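You operate a simulated robot arm through the tools that you are given. There is no shell and no other tool. Be economical: measure what you need, move in short steps, check, and stop when the job is done.

You are at the controls of a simulated robot arm. One attempt, no reset.

Task
Put things in order on the top of the short cart. At the end: the silver coffee tin is on the silver foil tray; the clear water bottle (marked "STILL") stands where the silver coffee tin stood; the clear marked glass stands where the clear water bottle stood; the brown tamper stands where the clear herb jar stood; the clear herb jar from the top of the short cart stands where the clear marked glass stood; whatever was shut is shut again. Leave all else as you found it, and nothing knocked over.
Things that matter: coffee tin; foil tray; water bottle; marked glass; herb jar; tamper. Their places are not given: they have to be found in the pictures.

It is judged by the outcome, as a careful person would: the job done as asked, and still so three seconds after it is handed in. It fails if anything else is knocked over, pushed out of place, dropped, spilled or broken.

Robot
A 7-joint arm with a two-finger parallel gripper, fixed in place. Base frame: the origin is at the foot of the arm, x ahead of it, y to its left, z up; the work surface is at about z = 0.9. Readings come in m, degrees, newtons and seconds.
With the tool pointing down near the work surface it reaches from about 0.24 to 0.68 m from the base axis. Its first joint turns from -66.0 to 66.0 degrees. Payload 2.4 kg.
The TCP is the grasp point between the finger pads, 0.03 m short of the fingertips. In the tool frame z runs along the fingers and y along their closing line. The gripper opens to 0.094 m. The fingers are 0.028 m wide and 0.01 m thick; the gripper's body (0.05 by 0.096 m) begins 0.055 m behind the TCP.
Orientation is told as [roll, pitch, yaw] about the base's x, y, z axes, in that order, counted from this pose: with the fingers straight down and closing along the base's y, the tool's x points along the base's -x, its y along +y and its z along -z.

Tools
- The arm moves only by the tool send_rows. Its arguments are lists of equal length, an entry for each row: "rot": the turn, a rotation vector about the tool's x, y, z in degrees, a list of three; "linear": the shift along the tool's x, y, z in m, a list of three; "grip": the opening, from 0 (shut) to 1 (fully open). In form: {"rot": [[ax, ay, az], ...], "linear": [[x, y, z], ...], "grip": [grip, ...]}. A call has 1 to 8 rows; each row is the pose to reach, as a shift and turn from the pose commanded when the call began, along the tool's axes at that moment. Rows are played at 5 a second. More than 0.05 m and 8.6 degrees between two rows, or a gripper value outside its range, and nothing of the call is played. A pose out of reach is approached as far as the arm can. The call stops where the force on the tool passes 40 N (or 10 N more than at its start, if that is more) or the arm is blocked; 0.2 s more then pass. Each finger travels about 0.153 m/s and halts on what it meets, pressing with about 31 N; the grip force reading is that of the motor and also rises with nothing between the fingers. The clock runs only during rows and for 0.2 s after the last one: add rows that repeat a pose to give the fingers time. The reply holds the time, the measured pose of the TCP, the force on the tool along the base axes, the opening and the grip force, in the units named above and with some noise.
- Cameras (640 x 400 px; columns grow to the right, rows downward): "scene" is fixed at [0.0517, 0.4661, 1.4367]; the picture's right is [-0.60, -0.80, 0.00], its down [-0.44, 0.33, -0.83] and it looks along [0.67, -0.50, -0.55] (base axes); focal length 327 px, centre (320, 200). "wrist" rides on the gripper at [-0.037, 0, -0.058] in the tool frame; the picture's right is [0.00, -1.00, 0.00], its down [0.97, 0.00, -0.24] and it looks along [0.24, 0.00, 0.97] (tool axes); focal length 218 px, centre (320, 200).
- snapshot(camera): a new picture of that camera. No time passes.
- pixel_to_xyz(camera, pixels): there is no depth. For up to 12 entries [column, row, z] of the newest picture of that camera ("zoom" is the newest enlarged one), the place [x, y] in the base frame at which the ray of that pixel passes the height z, good to about 0.002 m, but the place of the scene camera against the robot may be out by one fixed shift of up to 0.025 m in any direction. No time passes.
- close_up(camera, box): a new picture of the part [left, top, right, bottom] of that camera's present view, enlarged. No time passes.
- finish_job(): hands the job in; it is judged then, once.

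Work in short steps. Measure before you move; look again where a grasp or a placing could have gone wrong, and mend it. You have 80 turns and 34 pictures in all, those below and enlarged ones among them. Open the gripper and draw the arm clear of the work before you hand the job in, unless the task says otherwise; then end with one line.

The tools are called after ">>>" as name(argument=value, ...) on one line, values as JSON. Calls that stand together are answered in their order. send_rows: Moves the arm, as the interface text tells. Its arguments: {"type":"object","properties":{"rot":{"type":"array"},"linear":{"type":"array"},"grip":{"type":"array"}},"required":["rot","linear","grip"]} The other tools are called the same way: snapshot (camera) takes a picture; pixel_to_xyz (camera, pixels) gives the place at which the rays of pixels pass given heights; close_up (camera, box) takes an enlarged picture of a part of a camera's view; finish_job () hands the job in.

At the start:

```text
clock: 0.0
tcp_pos: [0.3733, -0.1321, 1.2196]
tool_rot: [0.1, -0.1, 0.0]
force: [0.5, 0.3, -0.3]
finger_gap: 0.0938
grasp_force: 0.0
```

scene: 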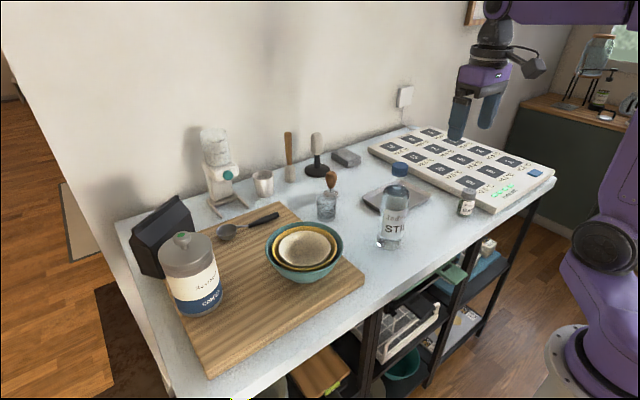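
wrist: 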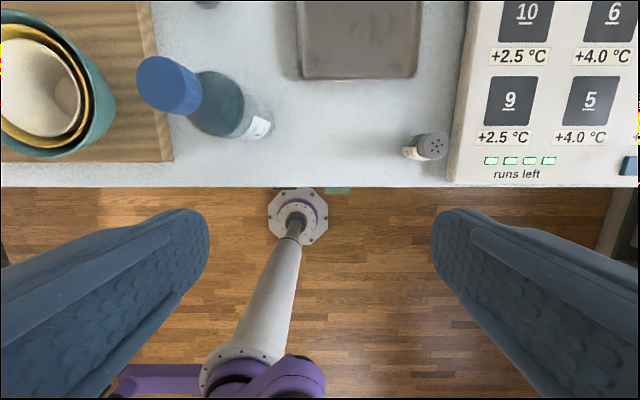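

The scene shows the tin near (192,275), bottle near (393,215), glass near (326,205), jar near (467,203) and tray near (395,197). I'll enlarge these areas to identify the tamper and see the details.

>>> close_up(camera="scene", box=[240, 110, 400, 230])

>>> close_up(camera="scene", box=[350, 130, 510, 260])

>>> close_up(camera="scene", box=[110, 180, 310, 330])

```text
3.33 times, centred on (320, 170) of scene
```

zoom: 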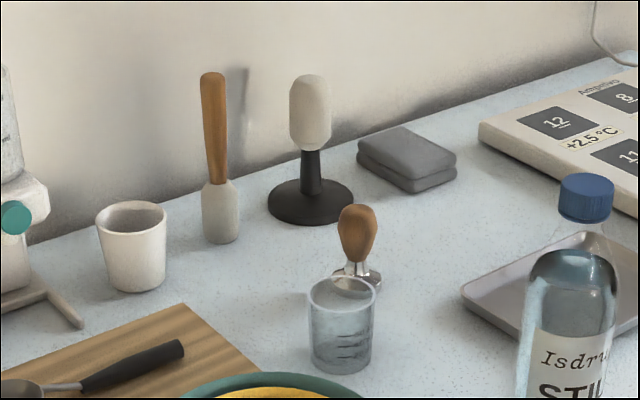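

```text
3.08 times, centred on (430, 195) of scene
```

zoom: 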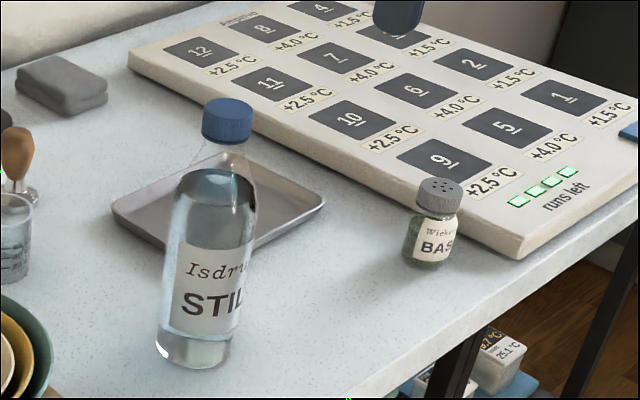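

```text
2.67 times, centred on (210, 255) of scene
```

zoom: 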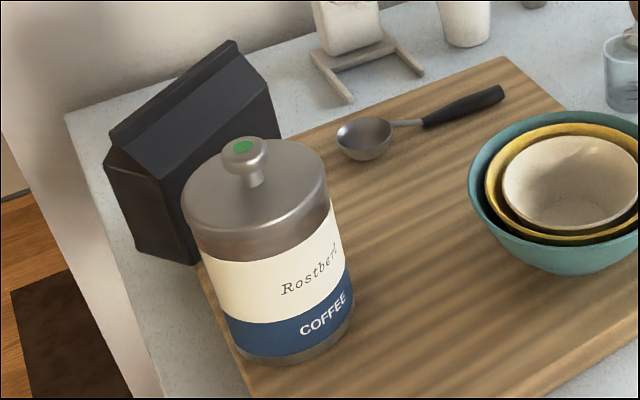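

Tin has a knobbed lid; the brown tamper stands behind the glass at about (331,187). I'll get first positions from the scene camera (the last zoom is of the tin) and from the wrist picture.

>>> pixel_to_xyz(camera="scene", pixels=[[201, 312, 0.92], [327, 221, 0.9], [328, 196, 0.9], [391, 247, 0.9], [466, 215, 0.9], [363, 196, 0.9], [430, 200, 0.91], [183, 236, 1.05], [207, 377, 0.92], [114, 222, 0.9], [409, 126, 0.9], [300, 236, 0.97]])

>>> pixel_to_xyz(camera="wrist", pixels=[[432, 146, 0.96], [410, 155, 0.9], [170, 85, 1.12], [256, 130, 0.9], [300, 79, 0.91], [418, 79, 0.91], [172, 162, 0.92], [300, 187, 0.9], [450, 187, 0.92]])

```text
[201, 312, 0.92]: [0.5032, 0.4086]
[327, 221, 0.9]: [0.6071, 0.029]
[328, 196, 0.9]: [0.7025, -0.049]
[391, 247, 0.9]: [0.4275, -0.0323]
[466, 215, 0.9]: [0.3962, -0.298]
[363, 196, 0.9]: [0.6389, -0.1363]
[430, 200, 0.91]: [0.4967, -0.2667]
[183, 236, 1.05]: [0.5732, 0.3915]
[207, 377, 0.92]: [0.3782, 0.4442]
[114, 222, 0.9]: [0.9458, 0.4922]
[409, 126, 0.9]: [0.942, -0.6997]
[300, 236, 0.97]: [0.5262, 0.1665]
```

```text
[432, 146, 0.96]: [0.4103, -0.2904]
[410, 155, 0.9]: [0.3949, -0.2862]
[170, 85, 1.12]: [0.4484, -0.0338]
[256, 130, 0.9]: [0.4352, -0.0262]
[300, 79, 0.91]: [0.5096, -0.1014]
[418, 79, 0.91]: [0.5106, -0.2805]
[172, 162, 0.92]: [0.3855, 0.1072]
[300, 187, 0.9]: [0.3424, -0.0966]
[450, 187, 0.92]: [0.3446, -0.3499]
```

The tin is around (0.56,0.39) and the tamper around (0.69,-0.04), both near the reach limit. I'll move the wrist camera over the middle of the table at height for more accurate views.

>>> send_rows(rot=[[0, 0, 0], [0, 0, 0], [0, 0, 0], [0, 0, 0], [0, 0, 0], [0, 0, 0]], linear=[[-0.02, 0.035, -0.01], [-0.04, 0.07, -0.02], [-0.06, 0.105, -0.03], [-0.08, 0.14, -0.04], [-0.107, 0.18, -0.05], [-0.107, 0.18, -0.05]], grip=[1, 1, 1, 1, 1, 1])

>>> snapshot(camera="wrist")

```text
clock: 1.4
tcp_pos: [0.4786, 0.0473, 1.2701]
tool_rot: [0.1, -0.1, 0.1]
force: [-0.3, 0.4, -0.8]
finger_gap: 0.0943
grasp_force: 0.0
```

```text
28 pictures are left
```

wrist: 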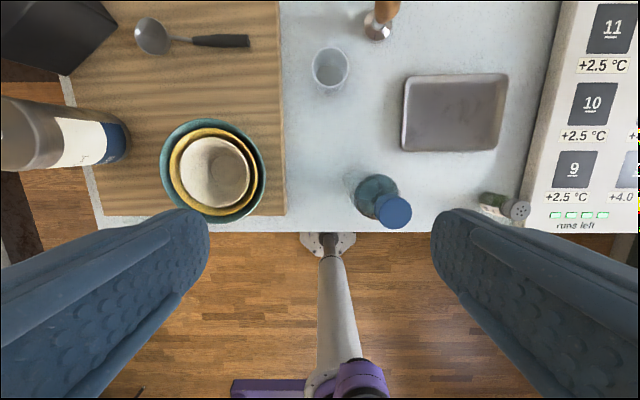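

This view shows everything. I'll measure glass, tamper, tray corners, bottle base and tin base from it, and enlarge the left part for the tin.

>>> pixel_to_xyz(camera="wrist", pixels=[[330, 69, 0.98], [332, 87, 0.9], [378, 29, 0.9], [405, 76, 0.915], [507, 76, 0.915], [402, 151, 0.915], [497, 151, 0.915], [376, 191, 0.9], [394, 211, 1.12], [519, 209, 0.97], [492, 205, 0.9], [128, 143, 0.92]])

>>> close_up(camera="wrist", box=[0, 60, 200, 240])

>>> close_up(camera="wrist", box=[290, 0, 450, 110])

```text
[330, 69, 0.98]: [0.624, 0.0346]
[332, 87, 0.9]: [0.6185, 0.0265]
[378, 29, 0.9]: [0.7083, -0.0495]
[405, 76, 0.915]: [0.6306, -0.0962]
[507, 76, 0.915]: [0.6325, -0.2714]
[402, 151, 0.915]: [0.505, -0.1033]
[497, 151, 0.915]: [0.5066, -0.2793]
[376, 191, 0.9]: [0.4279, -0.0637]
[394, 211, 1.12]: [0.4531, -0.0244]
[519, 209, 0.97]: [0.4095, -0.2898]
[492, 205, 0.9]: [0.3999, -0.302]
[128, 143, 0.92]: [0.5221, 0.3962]
```

```text
2.22 times, centred on (100, 150) of wrist
```

zoom: 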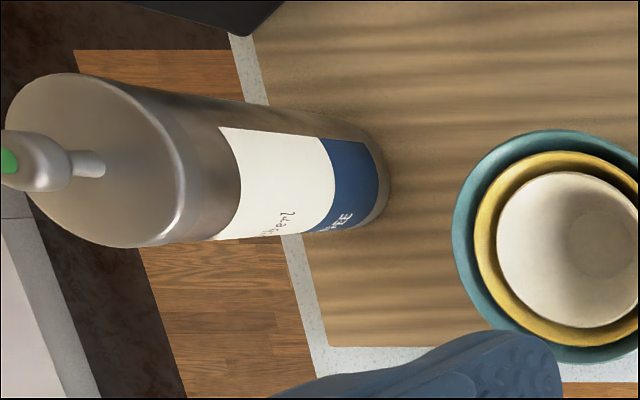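

```text
3.64 times, centred on (370, 55) of wrist
```

zoom: 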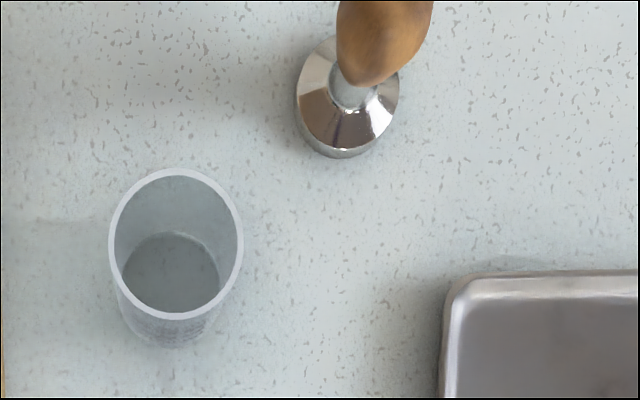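

The tin's near base edge is at about (0.52,0.40), so its centre is further out. I'll move to the left for a view from above it.

>>> send_rows(rot=[[0, 0, 0], [0, 0, 0], [0, 0, 0], [0, 0, 0], [0, 0, 0], [0, 0, 0], [0, 0, 0]], linear=[[0, 0.045, 0], [0, 0.09, 0], [0, 0.135, 0], [0, 0.18, 0], [0, 0.225, 0], [0, 0.27, 0], [0, 0.27, 0]], grip=[1, 1, 1, 1, 1, 1, 1])

>>> snapshot(camera="wrist")

```text
clock: 3.0
tcp_pos: [0.4767, 0.3137, 1.2698]
tool_rot: [0.1, -0.1, -0.1]
force: [0.2, -0.2, 0.1]
finger_gap: 0.094
grasp_force: 0.0
```

```text
25 pictures are left
```

wrist: 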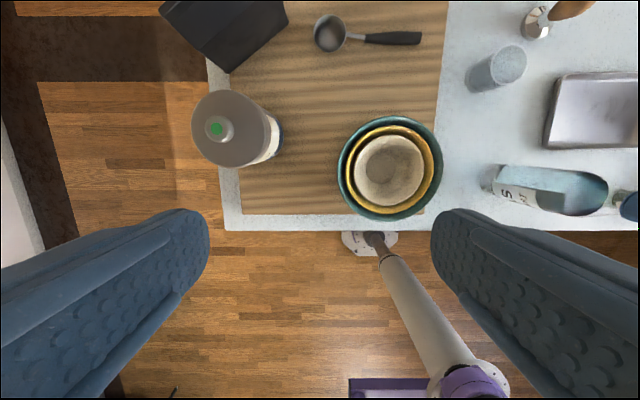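

Triangulating the knob from both wrist views gives its top at about (0.530,0.419,1.092), and the lid is about 0.088 m across. I'll enlarge the tin to see the lid seam and diameter.

>>> close_up(camera="wrist", box=[180, 80, 292, 180])

>>> close_up(camera="scene", box=[145, 220, 241, 325])

```text
4.00 times, centred on (236, 130) of wrist
```

zoom: 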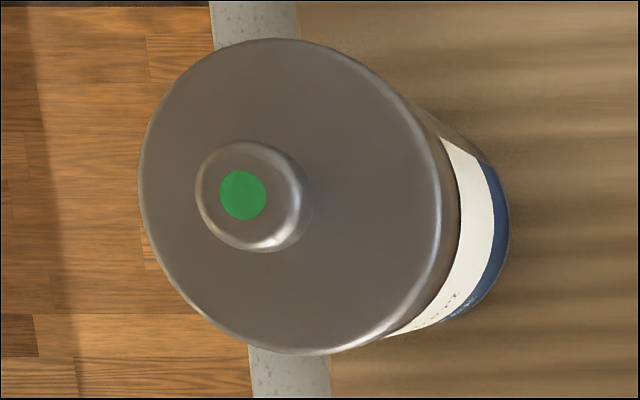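

```text
3.81 times, centred on (193, 272) of scene
```

zoom: 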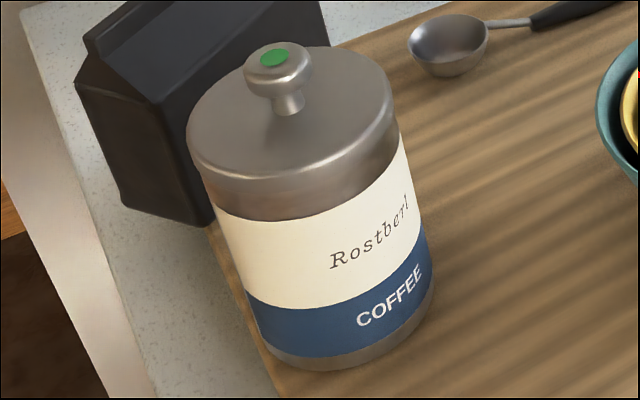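

The tin body is ~0.087 m wide, axis about (0.530,0.419), lid top ~1.062, knob top ~1.092. I'll go above it at TCP z=1.15 and check centring between the fingers.

>>> send_rows(rot=[[0, 0, 0], [0, 0, 0], [0, 0, 0], [0, 0, 0], [0, 0, 0], [0, 0, 0]], linear=[[-0.018, 0.035, 0], [-0.036, 0.07, 0], [-0.053, 0.105, 0], [-0.053, 0.105, 0.04], [-0.053, 0.105, 0.07], [-0.053, 0.105, 0.07]], grip=[1, 1, 1, 1, 1, 1])

>>> snapshot(camera="wrist")

```text
clock: 4.4
tcp_pos: [0.4922, 0.3947, 1.188]
tool_rot: [0.1, -0.1, 0.1]
force: [0.0, -0.3, 0.3]
finger_gap: 0.0939
grasp_force: 0.0
out of reach, approached as far as the arm can: row 1, 2, 3, 4, 5, 6
```

```text
22 pictures are left
```

wrist: 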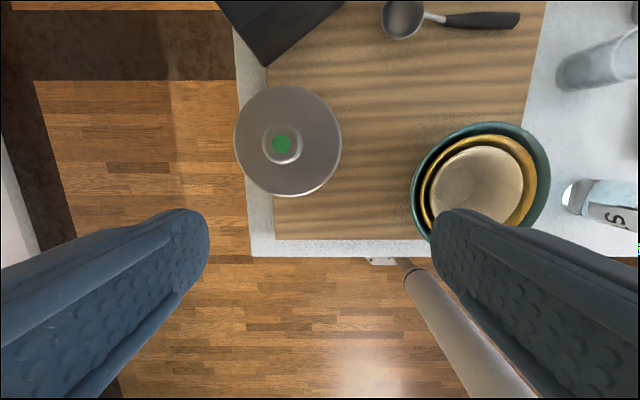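

At this height the arm only reaches about r=0.63 with the tool vertical. I'll tilt the fingers outward by 25° (about tool -y) to gain reach, staying high, and see where the arm ends up.

>>> send_rows(rot=[[0, -8, 0], [0, -16, 0], [0, -25, 0], [0, -25, 0], [0, -25, 0]], linear=[[0, 0, 0], [0, 0, 0], [0, 0, 0], [0, 0, 0], [0, 0, 0]], grip=[1, 1, 1, 1, 1])

```text
refused: row 3 steps farther than a row can; nothing moved
```

Retrying with smaller steps.

>>> send_rows(rot=[[0, -8, 0], [0, -16, 0], [0, -24, 0], [0, -25, 0], [0, -25, 0]], linear=[[0, 0, 0], [0, 0, 0], [0, 0, 0], [0, 0, 0], [0, 0, 0]], grip=[1, 1, 1, 1, 1])

>>> snapshot(camera="wrist")

```text
clock: 5.6
tcp_pos: [0.4914, 0.3947, 1.1917]
tool_rot: [0.1, -25.2, -0.1]
force: [-0.1, 0.1, -0.2]
finger_gap: 0.0938
grasp_force: 0.0
```

```text
21 pictures are left
```

wrist: 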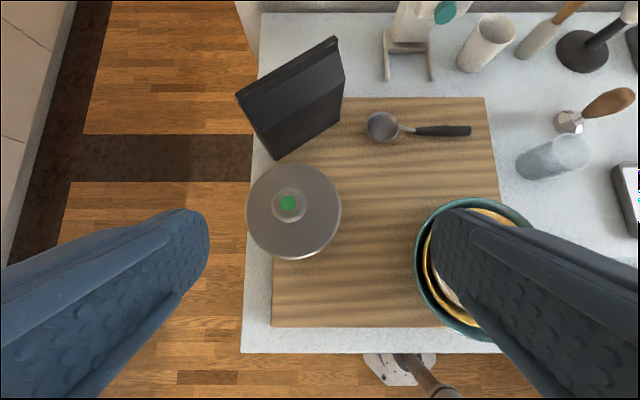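

The tilt works and the commanded pose became the reached one. I'll measure the knob at (288,203) and lid rim edges in this view.

>>> pixel_to_xyz(camera="wrist", pixels=[[288, 203, 1.092], [293, 210, 1.06], [245, 211, 1.06], [341, 211, 1.06], [293, 164, 1.06], [293, 258, 1.06], [308, 258, 0.92], [272, 327, 0.92], [242, 352, 0.9], [500, 352, 0.9], [485, 97, 0.92], [342, 95, 0.92]])

```text
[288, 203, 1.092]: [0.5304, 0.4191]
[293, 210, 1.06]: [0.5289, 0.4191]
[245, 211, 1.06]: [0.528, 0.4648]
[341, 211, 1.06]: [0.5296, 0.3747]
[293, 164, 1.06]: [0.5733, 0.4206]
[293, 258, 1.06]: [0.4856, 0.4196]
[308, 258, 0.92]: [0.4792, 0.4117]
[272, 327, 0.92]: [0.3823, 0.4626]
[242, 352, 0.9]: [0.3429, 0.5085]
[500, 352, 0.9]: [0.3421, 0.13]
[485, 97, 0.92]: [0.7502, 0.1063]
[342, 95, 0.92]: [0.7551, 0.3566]
```

Consistent: axis (0.530,0.4195), diameter ~0.088. I'll move to a hover at (0.527,0.4195,1.13) with the tilt kept, then check reading and centring.

>>> send_rows(rot=[[0, 0, 0], [0, 0, 0], [0, 0, 0], [0, 0, 0]], linear=[[-0.003, 0.0125, 0.035], [-0.0062, 0.0248, 0.071], [-0.0062, 0.0248, 0.071], [-0.0062, 0.0248, 0.071]], grip=[1, 1, 1, 1])

>>> snapshot(camera="wrist")

```text
clock: 6.6
tcp_pos: [0.5273, 0.4203, 1.1273]
tool_rot: [0.1, -25.1, 0.0]
force: [-0.2, -0.5, -0.4]
finger_gap: 0.0937
grasp_force: 0.1
```

```text
20 pictures are left
```

wrist: 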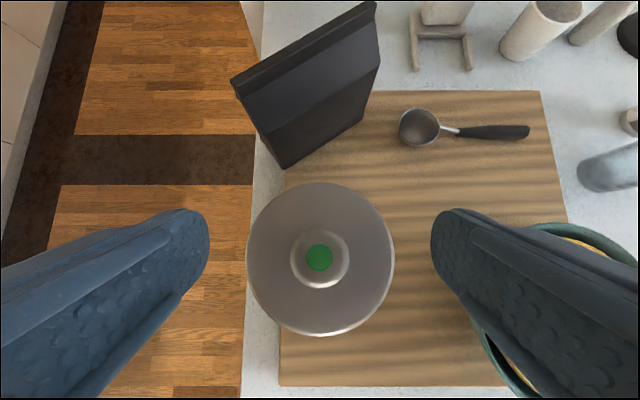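

The tin is centred (lid spans 246–394, knob at 319.5). I'll descend vertically to z≈1.041 with the gripper open.

>>> send_rows(rot=[[0, 0, 0], [0, 0, 0], [0, 0, 0], [0, 0, 0], [0, 0, 0]], linear=[[0.0106, -0.0003, 0.0226], [0.0211, -0.0003, 0.0453], [0.0296, -0.0003, 0.0634], [0.0364, -0.0003, 0.0779], [0.0364, -0.0003, 0.0779]], grip=[1, 1, 1, 1, 1])

```text
clock: 7.8
tcp_pos: [0.5277, 0.4201, 1.043]
tool_rot: [0.1, -25.1, 0.0]
force: [0.9, 0.4, -0.6]
finger_gap: 0.094
grasp_force: 0.1
```

No contact on the way down. Closing the fingers on the tin.

>>> send_rows(rot=[[0, 0, 0], [0, 0, 0], [0, 0, 0]], linear=[[0, 0, 0], [0, 0, 0], [0, 0, 0]], grip=[0.85, 0.8, 0.8])

```text
clock: 8.6
tcp_pos: [0.5269, 0.4208, 1.0432]
tool_rot: [0.2, -25.1, 0.0]
force: [-1.0, -0.8, 0.8]
finger_gap: 0.0902
grasp_force: 30.7
```

Gripped at 0.090 m. Lift 0.03 m straight up and look.

>>> send_rows(rot=[[0, 0, 0], [0, 0, 0], [0, 0, 0], [0, 0, 0]], linear=[[-0.0042, 0, -0.009], [-0.0085, 0, -0.018], [-0.0127, 0, -0.0272], [-0.0127, 0, -0.0272]], grip=[0.6, 0.6, 0.6, 0.6])

>>> snapshot(camera="scene")

```text
clock: 9.6
tcp_pos: [0.5265, 0.4204, 1.0732]
tool_rot: [0.1, -25.0, 0.0]
force: [0.2, -0.4, 0.1]
finger_gap: 0.0902
grasp_force: 31.0
```

```text
19 pictures are left
```

scene: 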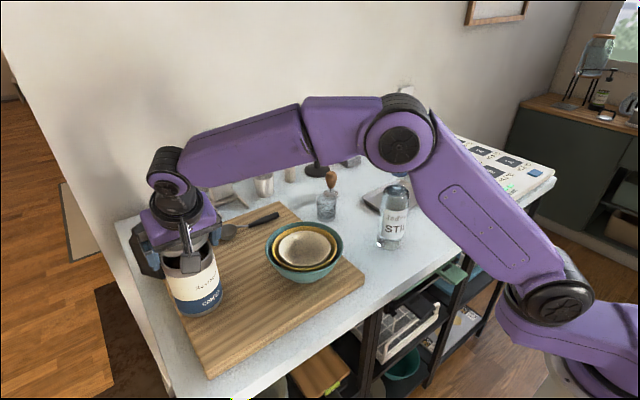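

The tin bottom is still near (203,315) in the picture and the force shows no weight; I suspect only the lid rose. Enlarging.

>>> close_up(camera="scene", box=[125, 190, 261, 330])

```text
2.86 times, centred on (193, 260) of scene
```

zoom: 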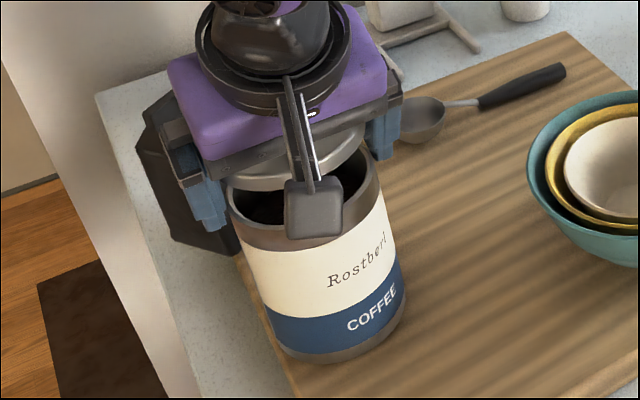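

Indeed only the lid came off (tin body stayed, open). I'll set the lid straight back down exactly as it was and release it, then grip the body from the side instead.

>>> send_rows(rot=[[0, 0, 0], [0, 0, 0], [0, 0, 0], [0, 0, 0], [0, 0, 0], [0, 0, 0], [0, 0, 0]], linear=[[0.0042, 0, 0.009], [0.0085, 0, 0.0182], [0.0114, 0, 0.0245], [0.0127, 0, 0.0272], [0.0127, 0, 0.0272], [0.0127, 0, 0.0272], [0.0127, 0, 0.0272]], grip=[0.6, 0.6, 0.6, 0.6, 0.6, 1, 1])

```text
clock: 11.2
tcp_pos: [0.5282, 0.4209, 1.0438]
tool_rot: [0.1, -25.1, 0.0]
force: [-0.6, 0.8, -0.6]
finger_gap: 0.0938
grasp_force: 0.0
```

Lid released. Rising straight up to check it is seated.

>>> send_rows(rot=[[0, 0, 0], [0, 0, 0], [0, 0, 0], [0, 0, 0]], linear=[[-0.0106, 0, -0.0226], [-0.0211, 0, -0.0453], [-0.0364, 0, -0.0779], [-0.0364, 0, -0.0779]], grip=[1, 1, 1, 1])

>>> close_up(camera="wrist", box=[220, 170, 420, 350])

```text
clock: 12.2
tcp_pos: [0.5271, 0.4202, 1.1304]
tool_rot: [0.1, -25.1, 0.0]
force: [0.4, 0.2, 0.4]
finger_gap: 0.0941
grasp_force: 0.0
```

```text
2.22 times, centred on (320, 260) of wrist
```

zoom: 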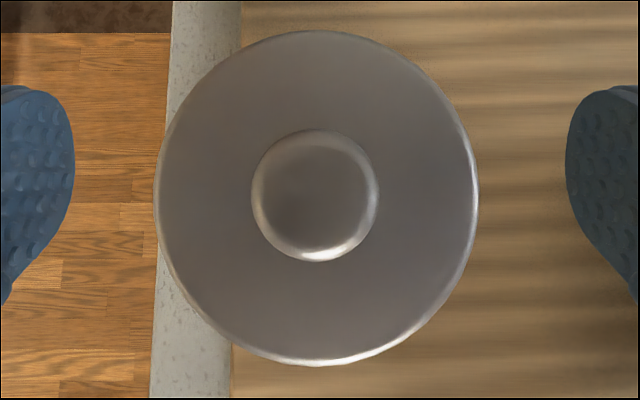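

The green dot on the knob is gone, so it shows whether the lid is fully shut. I'll close the fingers above the knob (tip corner lies just under the TCP) and press down gently.

>>> send_rows(rot=[[0, 0, 0], [0, 0, 0], [0, 0, 0], [0, 0, 0], [0, 0, 0]], linear=[[-0.0069, -0.0007, -0.0078], [-0.0069, -0.0007, -0.0078], [-0.0069, -0.0007, -0.0078], [-0.0069, -0.0007, -0.0078], [-0.0069, -0.0007, -0.0078]], grip=[0.8, 0.4, 0, 0, 0])

>>> send_rows(rot=[[0, 0, 0], [0, 0, 0], [0, 0, 0], [0, 0, 0], [0, 0, 0], [0, 0, 0], [0, 0, 0]], linear=[[0.0034, 0, 0.0072], [0.0047, 0, 0.01], [0.0055, 0, 0.0118], [0.0063, 0, 0.0136], [0.0072, 0, 0.0154], [0.008, 0, 0.0172], [0.0089, 0, 0.019]], grip=[0, 0, 0, 0, 0, 0, 0])

```text
clock: 13.4
tcp_pos: [0.5297, 0.4189, 1.1397]
tool_rot: [0.1, -25.1, 0.0]
force: [0.8, 0.1, -0.5]
finger_gap: 0.0002
grasp_force: 31.2
```

```text
clock: 14.9
tcp_pos: [0.532, 0.4193, 1.1266]
tool_rot: [0.6, -25.8, -0.2]
force: [-2.5, -2.2, 5.1]
finger_gap: 0.0004
grasp_force: 30.8
stopped in row 7: the force on the tool passed its limit (the readings are from after the stop); the commanded pose is now the measured one
```

It pressed past 40 N at z≈1.127 (the knob top). Rising to look at the dot.

>>> send_rows(rot=[[0, 0, 0], [0, 0, 0], [0, 0, 0]], linear=[[-0.017, 0, -0.0362], [-0.03, 0, -0.064], [-0.03, 0, -0.064]], grip=[0.5, 1, 1])

>>> close_up(camera="wrist", box=[220, 130, 420, 310])

```text
clock: 15.7
tcp_pos: [0.5314, 0.4189, 1.1966]
tool_rot: [0.5, -25.7, -0.2]
force: [-1.1, 0.6, -1.2]
finger_gap: 0.0939
grasp_force: 0.1
```

```text
2.22 times, centred on (320, 220) of wrist
```

zoom: 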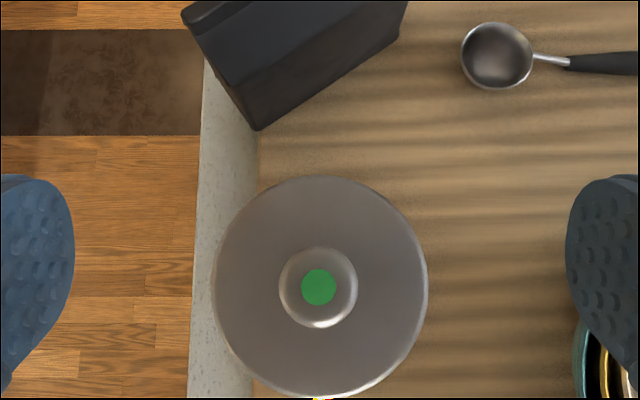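

Green again: the lid is shut. Before a side grasp I need to know the hand's shape (there is a bracket-like part on it), so I'll enlarge the hand in the scene view.

>>> close_up(camera="scene", box=[100, 100, 280, 290])

```text
2.11 times, centred on (190, 195) of scene
```

zoom: 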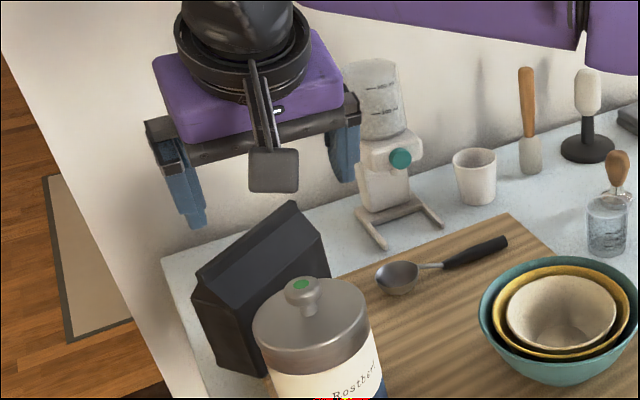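

The bracket sits on the base-facing side, so a 60° tilt side grasp (with TCP ~16 mm short of the tin's axis) clears both table and lid. First I back off in -x to (0.435,0.4195,1.147) while tilting to -60°.

>>> send_rows(rot=[[0.1, -7, 0], [0.2, -14, 0], [0.3, -21, -0.1], [0.4, -28, -0.1], [0.45, -34.3, -0.2], [0.45, -34.3, -0.2]], linear=[[0.022, 0, 0.0006], [0.044, 0, 0.001], [0.066, 0, 0.002], [0.088, 0, 0.003], [0.1086, 0.0005, 0.0032], [0.1086, 0.0005, 0.0032]], grip=[1, 1, 1, 1, 1, 1])

>>> snapshot(camera="scene")

```text
clock: 17.1
tcp_pos: [0.4332, 0.4192, 1.145]
tool_rot: [0.1, -60.1, -0.1]
force: [-0.3, -0.5, 0.2]
finger_gap: 0.094
grasp_force: 0.1
```

```text
14 pictures are left
```

scene: 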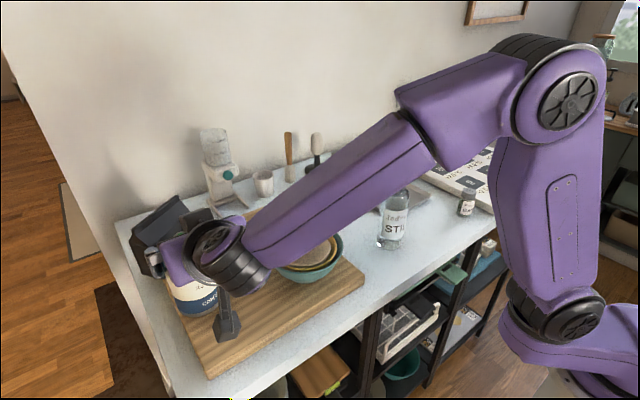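

The pose is fine; fingers are clear behind the tin. Descending to z≈1.00 behind the tin.

>>> send_rows(rot=[[0, 0, 0], [0, 0, 0], [0, 0, 0], [0, 0, 0], [0, 0, 0], [0, 0, 0]], linear=[[0.026, 0.0003, 0.015], [0.052, 0.0003, 0.03], [0.078, 0.0003, 0.045], [0.104, 0.0003, 0.06], [0.1238, 0.0003, 0.0715], [0.1238, 0.0003, 0.0715]], grip=[1, 1, 1, 1, 1, 1])

>>> snapshot(camera="wrist")

```text
clock: 18.5
tcp_pos: [0.4336, 0.4208, 1.0028]
tool_rot: [0.2, -60.0, -0.2]
force: [-0.1, -0.8, -0.4]
finger_gap: 0.0938
grasp_force: 0.0
```

```text
13 pictures are left
```

wrist: 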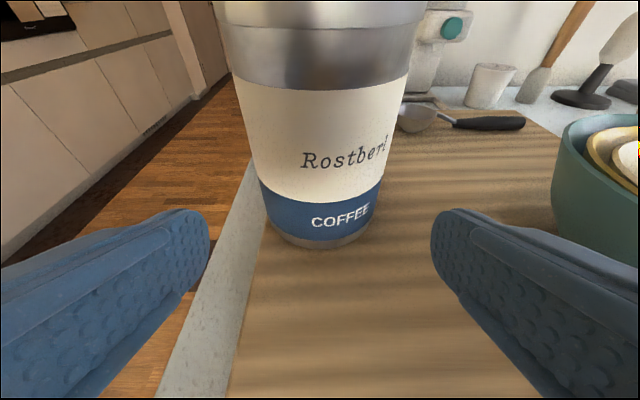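

The tin is centred at column ~320. Moving forward 0.08 m around the body.

>>> send_rows(rot=[[0, 0, 0], [0, 0, 0], [0, 0, 0], [0, 0, 0], [0, 0, 0]], linear=[[-0.0125, 0, 0.0217], [-0.025, 0, 0.0433], [-0.0325, 0, 0.0563], [-0.04, 0, 0.0693], [-0.04, 0, 0.0693]], grip=[1, 1, 1, 1, 1])

>>> send_rows(rot=[[0, 0, 0], [0, 0, 0], [0, 0, 0]], linear=[[0, 0, 0], [0, 0, 0], [0, 0, 0]], grip=[0.8, 0.6, 0.6])

```text
clock: 19.7
tcp_pos: [0.5135, 0.4206, 1.0034]
tool_rot: [0.1, -60.0, -0.3]
force: [0.4, -0.6, 0.0]
finger_gap: 0.0939
grasp_force: 0.1
```

```text
clock: 20.5
tcp_pos: [0.5137, 0.4209, 1.0047]
tool_rot: [0.1, -59.9, -0.3]
force: [0.5, 2.4, 1.3]
finger_gap: 0.0811
grasp_force: 31.1
```

Gripped at 0.081 m (body). Lifting 0.05 m and looking.

>>> send_rows(rot=[[0, 0, 0], [0, 0, 0], [0, 0, 0], [0, 0, 0]], linear=[[-0.0087, 0, -0.005], [-0.022, 0, -0.0125], [-0.0433, 0, -0.025], [-0.0433, 0, -0.025]], grip=[0.6, 0.6, 0.6, 0.6])

>>> close_up(camera="wrist", box=[0, 0, 640, 400])

```text
clock: 21.5
tcp_pos: [0.5147, 0.4205, 1.0533]
tool_rot: [0.0, -60.1, -0.1]
force: [-0.6, 1.3, -6.3]
finger_gap: 0.0809
grasp_force: 30.5
```

```text
1.00 times, centred on (320, 200) of wrist
```

zoom: 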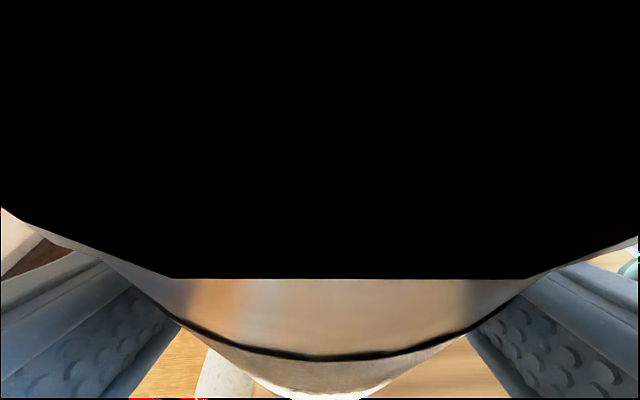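

The tin (≈0.65 kg) is held with its lid on. I raise it to z≈1.22 so it passes over bottle, bowl and glass, then start moving toward -y.

>>> send_rows(rot=[[0, 0, 0], [0, 0, 0], [0, 0, 0], [0, 0, 0], [0, 0, 0], [0, 0, 0], [0, 0, 0], [0, 0, 0]], linear=[[-0.0346, 0, -0.02], [-0.0692, 0, -0.04], [-0.1038, 0, -0.06], [-0.1443, 0, -0.0833], [-0.1443, -0.04, -0.0833], [-0.1443, -0.08, -0.0833], [-0.1443, -0.12, -0.0833], [-0.1443, -0.16, -0.0833]], grip=[0.6, 0.6, 0.6, 0.6, 0.6, 0.6, 0.6, 0.6])

>>> send_rows(rot=[[0, 0, 0], [0, 0, 0], [0, 0, 0], [0, 0, 0], [0, 0, 0], [0, 0, 0], [0, 0, 0], [0, 0, 0]], linear=[[0, -0.045, 0], [0, -0.09, 0], [0, -0.135, 0], [0, -0.18, 0], [0, -0.225, 0], [0, -0.27, 0], [0, -0.315, 0], [0, -0.36, 0]], grip=[0.6, 0.6, 0.6, 0.6, 0.6, 0.6, 0.6, 0.6])

```text
clock: 23.3
tcp_pos: [0.5139, 0.259, 1.2213]
tool_rot: [0.0, -60.0, -0.2]
force: [-0.8, 0.3, -7.2]
finger_gap: 0.0808
grasp_force: 30.8
```

```text
clock: 25.1
tcp_pos: [0.5142, -0.1012, 1.2206]
tool_rot: [0.2, -60.2, -0.3]
force: [-0.1, 1.8, -5.9]
finger_gap: 0.0785
grasp_force: 31.6
```

The gap shrank slightly to 0.0785, which may mean slip; I'll look.

>>> snapshot(camera="scene")

```text
11 pictures are left
```

scene: 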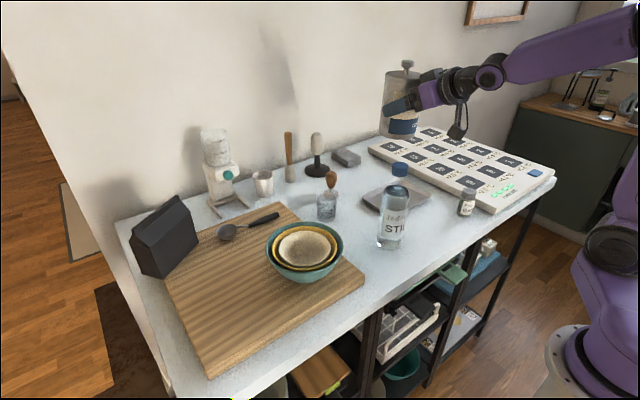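

The tin looks upright and nothing else was touched. Continue over the tray centre (axis target (0.569,-0.1875)) and lower to z≈1.10.

>>> send_rows(rot=[[0, 0, 0], [0, 0, 0], [0, 0, 0], [0, 0, 0], [0, 0, 0], [0, 0, 0], [0, 0, 0]], linear=[[-0.0065, -0.029, 0.0113], [-0.013, -0.058, 0.0225], [-0.0195, -0.0863, 0.0338], [0.0065, -0.0863, 0.0488], [0.0325, -0.0863, 0.0638], [0.0758, -0.0863, 0.0888], [0.0758, -0.0863, 0.0888]], grip=[0.6, 0.6, 0.6, 0.6, 0.6, 0.6, 0.6])

>>> close_up(camera="scene", box=[330, 90, 490, 220])

```text
clock: 26.7
tcp_pos: [0.5509, -0.1863, 1.1102]
tool_rot: [0.0, -59.9, -0.3]
force: [0.0, -0.1, -6.6]
finger_gap: 0.0781
grasp_force: 31.3
```

```text
3.08 times, centred on (410, 155) of scene
```

zoom: 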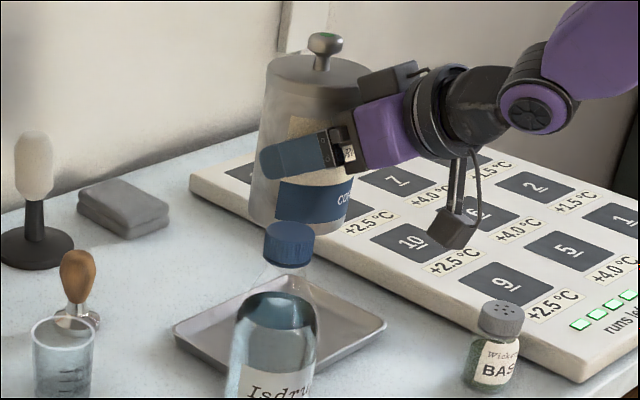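

The tin is upright in the grip. Lowering to TCP z≈1.005, just above the tray.

>>> send_rows(rot=[[0, 0, 0], [0, 0, 0], [0, 0, 0], [0, 0, 0], [0, 0, 0]], linear=[[0.026, -0.001, 0.015], [0.052, -0.001, 0.03], [0.0745, -0.001, 0.043], [0.0909, -0.001, 0.0525], [0.0909, -0.001, 0.0525]], grip=[0.6, 0.6, 0.6, 0.6, 0.6])

>>> send_rows(rot=[[0, 0, 0], [0, 0, 0], [0, 0, 0]], linear=[[0.0026, 0, 0.0015], [0.0043, 0, 0.0025], [0.0043, 0, 0.0025]], grip=[0.6, 0.6, 0.6])

```text
clock: 27.9
tcp_pos: [0.5514, -0.1885, 1.0038]
tool_rot: [0.0, -60.0, -0.2]
force: [0.0, -0.9, -7.6]
finger_gap: 0.0781
grasp_force: 30.7
```

```text
clock: 28.7
tcp_pos: [0.5512, -0.1873, 1.0001]
tool_rot: [0.0, -60.0, -0.3]
force: [-0.7, -0.1, -6.0]
finger_gap: 0.0782
grasp_force: 30.6
```

Still hanging free (about -6.5 N). Continuing down in small steps.

>>> send_rows(rot=[[0, 0, 0], [0, 0, 0], [0, 0, 0]], linear=[[0.0026, 0, 0.0015], [0.0043, 0, 0.0025], [0.0043, 0, 0.0025]], grip=[0.6, 0.6, 0.6])

>>> send_rows(rot=[[0, 0, 0], [0, 0, 0], [0, 0, 0]], linear=[[0.0017, 0, 0.001], [0.0035, 0, 0.002], [0.0035, 0, 0.002]], grip=[0.6, 0.6, 0.6])

```text
clock: 29.5
tcp_pos: [0.5509, -0.1866, 0.9936]
tool_rot: [0.1, -59.9, -0.1]
force: [0.4, 0.6, -7.0]
finger_gap: 0.0783
grasp_force: 31.1
```

```text
clock: 30.3
tcp_pos: [0.5525, -0.1858, 0.9908]
tool_rot: [0.1, -60.0, -0.2]
force: [-0.9, -0.1, -6.4]
finger_gap: 0.0783
grasp_force: 31.1
```

>>> send_rows(rot=[[0, 0, 0], [0, 0, 0], [0, 0, 0]], linear=[[0.0017, 0, 0.001], [0.0026, 0, 0.0015], [0.0026, 0, 0.0015]], grip=[0.6, 0.6, 0.6])

>>> send_rows(rot=[[0, 0, 0], [0, 0, 0], [0, 0, 0]], linear=[[0.0017, 0, 0.001], [0.0026, 0, 0.0015], [0.0026, 0, 0.0015]], grip=[0.6, 0.6, 0.6])

```text
clock: 31.1
tcp_pos: [0.5519, -0.1871, 0.988]
tool_rot: [0.1, -60.0, -0.2]
force: [-0.6, -0.4, -6.8]
finger_gap: 0.0782
grasp_force: 31.1
```

```text
clock: 31.9
tcp_pos: [0.5512, -0.188, 0.9846]
tool_rot: [0.1, -60.0, -0.2]
force: [-0.2, -0.2, -6.2]
finger_gap: 0.0783
grasp_force: 30.5
```

No contact yet at 0.985; look at the gap between tin and tray.

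>>> close_up(camera="scene", box=[340, 120, 480, 230])

```text
3.64 times, centred on (410, 175) of scene
```

zoom: 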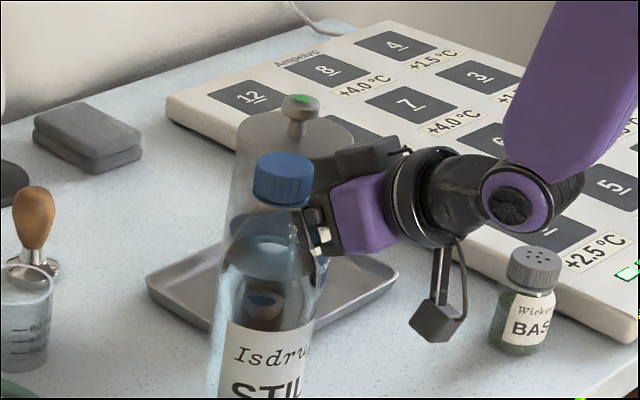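

The tin is just above the tray, nothing else touching. Continuing down in small steps.

>>> send_rows(rot=[[0, 0, 0], [0, 0, 0], [0, 0, 0]], linear=[[0.0017, 0, 0.001], [0.0026, 0, 0.0015], [0.0026, 0, 0.0015]], grip=[0.6, 0.6, 0.6])

>>> send_rows(rot=[[0, 0, 0], [0, 0, 0], [0, 0, 0]], linear=[[0.0009, 0, 0.0005], [0.0017, 0, 0.001], [0.0017, 0, 0.001]], grip=[0.6, 0.6, 0.6])

>>> send_rows(rot=[[0, 0, 0], [0, 0, 0], [0, 0, 0]], linear=[[0.0009, 0, 0.0005], [0.0017, 0, 0.001], [0.0017, 0, 0.001]], grip=[0.6, 0.6, 0.6])

```text
clock: 32.7
tcp_pos: [0.552, -0.1875, 0.9827]
tool_rot: [0.2, -60.0, -0.3]
force: [0.3, 0.0, -6.1]
finger_gap: 0.078
grasp_force: 30.7
```

```text
clock: 33.5
tcp_pos: [0.5514, -0.1879, 0.9807]
tool_rot: [-0.1, -60.2, -0.1]
force: [-0.2, -1.4, 2.1]
finger_gap: 0.078
grasp_force: 31.2
```

```text
clock: 34.3
tcp_pos: [0.5523, -0.1849, 0.9787]
tool_rot: [-0.2, -60.3, 0.1]
force: [-0.7, 4.5, 16.2]
finger_gap: 0.078
grasp_force: 30.8
```

Contact at about 0.981. Ease up 2 mm, open, and then back straight out in -x.

>>> send_rows(rot=[[0, 0, 0], [0, 0, 0], [0, 0, 0], [0, 0, 0], [0, 0, 0]], linear=[[-0.0017, 0, -0.001], [-0.0017, 0, -0.001], [-0.0017, 0, -0.001], [-0.0017, 0, -0.001], [-0.0017, 0, -0.001]], grip=[0.6, 0.9, 1, 1, 1])

>>> send_rows(rot=[[0, 0, 0], [0, 0, 0], [0, 0, 0], [0, 0, 0], [0, 0, 0], [0, 0, 0]], linear=[[0.0125, 0, -0.0217], [0.025, 0, -0.0433], [0.0375, 0, -0.065], [0.05, 0, -0.0866], [-0.002, 0, -0.1166], [-0.002, 0, -0.1166]], grip=[1, 1, 1, 1, 1, 1])

```text
clock: 35.5
tcp_pos: [0.5516, -0.1862, 0.9805]
tool_rot: [0.0, -60.0, -0.2]
force: [0.0, 0.0, 0.0]
finger_gap: 0.0941
grasp_force: 0.0
```

```text
refused: row 5 steps farther than a row can; nothing moved
```

Released with zero force. Retreating in -x and then up in smaller steps, then a look.

>>> send_rows(rot=[[0, 0, 0], [0, 0, 0], [0, 0, 0], [0, 0, 0], [0, 0, 0], [0, 0, 0], [0, 0, 0], [0, 0, 0]], linear=[[0.0125, 0, -0.0217], [0.025, 0, -0.0433], [0.0375, 0, -0.065], [0.05, 0, -0.0866], [0.0154, 0, -0.1066], [-0.0192, 0, -0.1266], [-0.0538, 0, -0.1466], [-0.0884, 0, -0.1666]], grip=[1, 1, 1, 1, 1, 1, 1, 1])

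>>> snapshot(camera="wrist")

```text
clock: 37.3
tcp_pos: [0.4494, -0.1874, 1.1396]
tool_rot: [-0.1, -60.0, -0.1]
force: [0.0, -0.3, 0.2]
finger_gap: 0.0939
grasp_force: 0.1
```

```text
8 pictures are left
```

wrist: 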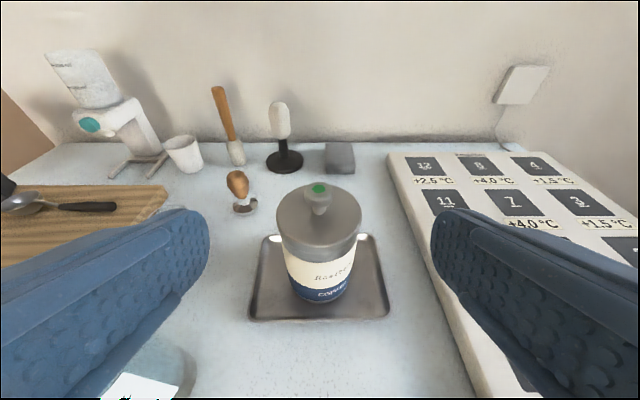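

The tin stands in the tray, lid green. Next the bottle (axis ≈ (0.4515,-0.028), cap top 1.114): I go above/behind it at (0.4365,-0.028,1.20) with the same tilt and check centring.

>>> send_rows(rot=[[0, 0, 0], [0, 0, 0], [0, 0, 0], [0, 0, 0], [0, 0, 0], [0, 0, 0], [0, 0, 0]], linear=[[-0.023, 0, -0.0207], [-0.0455, 0, -0.0413], [-0.0455, 0.04, -0.0413], [-0.0455, 0.08, -0.0413], [-0.0455, 0.12, -0.0413], [-0.0455, 0.1594, -0.0413], [-0.0455, 0.1594, -0.0413]], grip=[1, 1, 1, 1, 1, 1, 1])

>>> snapshot(camera="wrist")

```text
clock: 38.9
tcp_pos: [0.437, -0.0268, 1.2009]
tool_rot: [0.1, -60.0, -0.3]
force: [0.8, 0.4, -0.2]
finger_gap: 0.0942
grasp_force: 0.2
```

```text
7 pictures are left
```

wrist: 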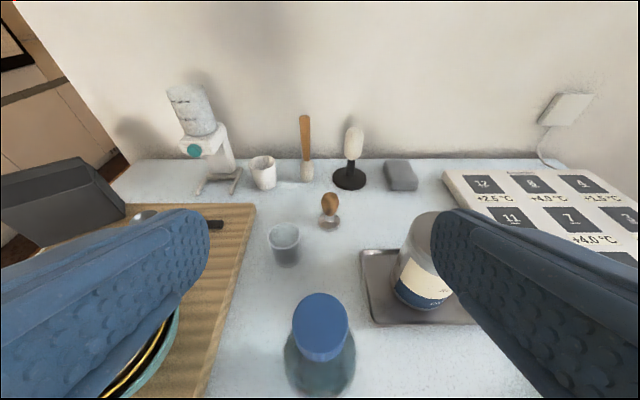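

Bottle is centred at column 320. I'll verify its cap position and take glass and tamper positions from this view.

>>> pixel_to_xyz(camera="wrist", pixels=[[320, 312, 1.112], [284, 232, 0.97], [286, 258, 0.9], [330, 201, 0.96], [331, 222, 0.905], [256, 205, 0.92], [362, 252, 0.915], [373, 322, 0.915], [450, 326, 0.915]])

```text
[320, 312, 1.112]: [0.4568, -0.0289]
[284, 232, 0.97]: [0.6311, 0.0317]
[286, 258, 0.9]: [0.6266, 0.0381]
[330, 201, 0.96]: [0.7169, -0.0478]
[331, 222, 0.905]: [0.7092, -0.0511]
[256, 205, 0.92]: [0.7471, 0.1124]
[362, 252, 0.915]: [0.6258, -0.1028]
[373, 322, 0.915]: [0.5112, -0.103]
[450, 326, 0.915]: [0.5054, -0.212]
```

Bottle axis ≈ (0.454,-0.0285). Descending 0.215 m straight down around it.

>>> send_rows(rot=[[0, 0, 0], [0, 0, 0], [0, 0, 0], [0, 0, 0], [0, 0, 0], [0, 0, 0], [0, 0, 0]], linear=[[0.03, -0.001, 0.019], [0.06, -0.001, 0.0365], [0.09, -0.001, 0.0537], [0.12, -0.001, 0.071], [0.153, -0.001, 0.09], [0.1852, -0.001, 0.1092], [0.1852, -0.001, 0.1092]], grip=[1, 1, 1, 1, 1, 1, 1])

>>> send_rows(rot=[[0, 0, 0], [0, 0, 0], [0, 0, 0]], linear=[[0, 0, 0], [0, 0, 0], [0, 0, 0]], grip=[0.7, 0.4, 0.4])

```text
clock: 40.5
tcp_pos: [0.4413, -0.0283, 0.9846]
tool_rot: [0.6, -59.9, -0.6]
force: [-0.2, 0.1, 0.7]
finger_gap: 0.0941
grasp_force: 0.1
```

```text
clock: 41.3
tcp_pos: [0.4402, -0.0277, 0.9861]
tool_rot: [0.7, -59.8, -0.7]
force: [0.5, 1.5, 1.3]
finger_gap: 0.0664
grasp_force: 30.8
```

Gripped at 0.066. Lift 0.14 m and start moving over the bowl towards the tin's old spot.

>>> send_rows(rot=[[0, 0, 0], [0, 0, 0], [0, 0, 0], [0, 0, 0], [0, 0, 0], [0, 0, 0], [0, 0, 0], [0, 0, 0]], linear=[[-0.0173, 0, -0.01], [-0.052, 0, -0.03], [-0.0866, 0, -0.05], [-0.1255, 0, -0.0725], [-0.1255, 0.035, -0.0725], [-0.1255, 0.075, -0.0725], [-0.1255, 0.115, -0.0725], [-0.1255, 0.155, -0.0725]], grip=[0.4, 0.4, 0.4, 0.4, 0.4, 0.4, 0.4, 0.4])

>>> send_rows(rot=[[0, 0, 0], [0, 0, 0], [0, 0, 0], [0, 0, 0], [0, 0, 0], [0, 0, 0], [0, 0, 0], [0, 0, 0]], linear=[[-0.0055, 0.037, 0.0094], [-0.011, 0.074, 0.0188], [-0.0165, 0.111, 0.0282], [-0.022, 0.148, 0.0376], [-0.0275, 0.185, 0.047], [-0.033, 0.222, 0.0564], [-0.0375, 0.2905, 0.0655], [-0.0375, 0.2905, 0.0655]], grip=[0.4, 0.4, 0.4, 0.4, 0.4, 0.4, 0.4, 0.4])

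```text
clock: 43.1
tcp_pos: [0.4394, 0.1021, 1.134]
tool_rot: [0.2, -59.9, -0.1]
force: [-0.6, -0.8, -4.0]
finger_gap: 0.0663
grasp_force: 31.1
out of reach, approached as far as the arm can: row 8
```

```text
refused: row 7 steps farther than a row can; nothing moved
```

Row 8 was out of reach close-in, so I extend x first (to ≈0.516), then go on in +y.

>>> send_rows(rot=[[0, 0, 0], [0, 0, 0], [0, 0, 0], [0, 0, 0], [0, 0, 0], [0, 0, 0], [0, 0, 0]], linear=[[-0.0125, 0, 0.0217], [-0.025, 0, 0.0433], [-0.038, 0, 0.0658], [-0.038, 0.04, 0.0658], [-0.038, 0.08, 0.0658], [-0.038, 0.12, 0.0658], [-0.038, 0.16, 0.0658]], grip=[0.4, 0.4, 0.4, 0.4, 0.4, 0.4, 0.4])

```text
clock: 44.7
tcp_pos: [0.515, 0.0977, 1.132]
tool_rot: [0.3, -59.9, -0.1]
force: [0.5, 0.6, -4.5]
finger_gap: 0.0663
grasp_force: 31.0
out of reach, approached as far as the arm can: row 4, 5, 6, 7
```

The arm seems at a joint limit with yaw 0 here. I'll yaw the tool toward the radial direction (+20° about vertical) while held at this spot.

>>> send_rows(rot=[[-5.2, 0, -3], [-10.4, 0, -6], [-17.3, 0, -10], [-17.3, 0, -10]], linear=[[0, 0, 0], [0, 0, 0], [0, 0, 0], [0, 0, 0]], grip=[0.4, 0.4, 0.4, 0.4])

```text
clock: 45.7
tcp_pos: [0.5164, 0.0992, 1.1308]
tool_rot: [0.3, -60.0, 19.7]
force: [-0.5, 0.1, -4.1]
finger_gap: 0.066
grasp_force: 30.9
```

Yaw works. Now moving in +y toward TCP (0.517,0.415) with this heading.

>>> send_rows(rot=[[0, 0, 0], [0, 0, 0], [0, 0, 0], [0, 0, 0], [0, 0, 0], [0, 0, 0], [0, 0, 0], [0, 0, 0]], linear=[[-0.0066, 0.0371, 0.0115], [-0.0133, 0.0743, 0.023], [-0.02, 0.1114, 0.0345], [-0.0266, 0.1486, 0.0461], [-0.0333, 0.1857, 0.0576], [-0.04, 0.2228, 0.0691], [-0.0466, 0.26, 0.0806], [-0.0532, 0.2971, 0.0921]], grip=[0.4, 0.4, 0.4, 0.4, 0.4, 0.4, 0.4, 0.4])

```text
clock: 47.5
tcp_pos: [0.5658, 0.3057, 1.1347]
tool_rot: [1.6, -59.5, 19.9]
force: [0.5, 0.5, -5.3]
finger_gap: 0.0663
grasp_force: 30.4
out of reach, approached as far as the arm can: row 5, 6, 7, 8
```

Same limit again relative to heading; yaw another 18° toward radial.

>>> send_rows(rot=[[-5.2, 0, -3], [-10.4, 0, -6], [-16.0, 0, -9], [-16.0, 0, -9]], linear=[[0, 0, 0], [0, 0, 0], [0, 0, 0], [0, 0, 0]], grip=[0.4, 0.4, 0.4, 0.4])

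```text
clock: 48.5
tcp_pos: [0.5666, 0.3086, 1.1336]
tool_rot: [0.5, -60.1, 37.9]
force: [0.5, -1.1, -4.5]
finger_gap: 0.0662
grasp_force: 31.3
```

>>> send_rows(rot=[[0, 0, 0], [0, 0, 0], [0, 0, 0], [0, 0, 0]], linear=[[-0.0042, 0.0366, 0.0073], [-0.0084, 0.0733, 0.0145], [-0.0126, 0.1099, 0.0218], [-0.0126, 0.1099, 0.0218]], grip=[0.4, 0.4, 0.4, 0.4])

```text
clock: 49.5
tcp_pos: [0.519, 0.412, 1.1325]
tool_rot: [0.4, -60.0, 37.9]
force: [-0.6, -1.1, -5.0]
finger_gap: 0.0663
grasp_force: 30.7
```

Over the tin's old spot. Lowering to z≈1.02, then feeling for the board.

>>> send_rows(rot=[[0, 0, 0], [0, 0, 0], [0, 0, 0], [0, 0, 0], [0, 0, 0]], linear=[[0.03, -0.0005, 0.0173], [0.06, -0.0005, 0.0346], [0.08, -0.0005, 0.0462], [0.0957, -0.0005, 0.0553], [0.0957, -0.0005, 0.0553]], grip=[0.4, 0.4, 0.4, 0.4, 0.4])

>>> send_rows(rot=[[0, 0, 0], [0, 0, 0], [0, 0, 0]], linear=[[0.0026, 0, 0.0015], [0.0043, 0, 0.0025], [0.0043, 0, 0.0025]], grip=[0.4, 0.4, 0.4])

>>> send_rows(rot=[[0, 0, 0], [0, 0, 0], [0, 0, 0]], linear=[[0.0017, 0, 0.001], [0.0026, 0, 0.0015], [0.0026, 0, 0.0015]], grip=[0.4, 0.4, 0.4])

```text
clock: 50.7
tcp_pos: [0.5192, 0.4127, 1.0213]
tool_rot: [0.3, -60.1, 37.9]
force: [-0.1, 0.7, -4.0]
finger_gap: 0.0661
grasp_force: 31.1
```

```text
clock: 51.5
tcp_pos: [0.5187, 0.4098, 1.0158]
tool_rot: [0.5, -60.0, 37.9]
force: [0.2, 0.5, -4.5]
finger_gap: 0.0661
grasp_force: 31.1
```

```text
clock: 52.3
tcp_pos: [0.5186, 0.4117, 1.0139]
tool_rot: [0.3, -60.3, 38.1]
force: [-3.1, -1.0, 7.9]
finger_gap: 0.0661
grasp_force: 30.9
```

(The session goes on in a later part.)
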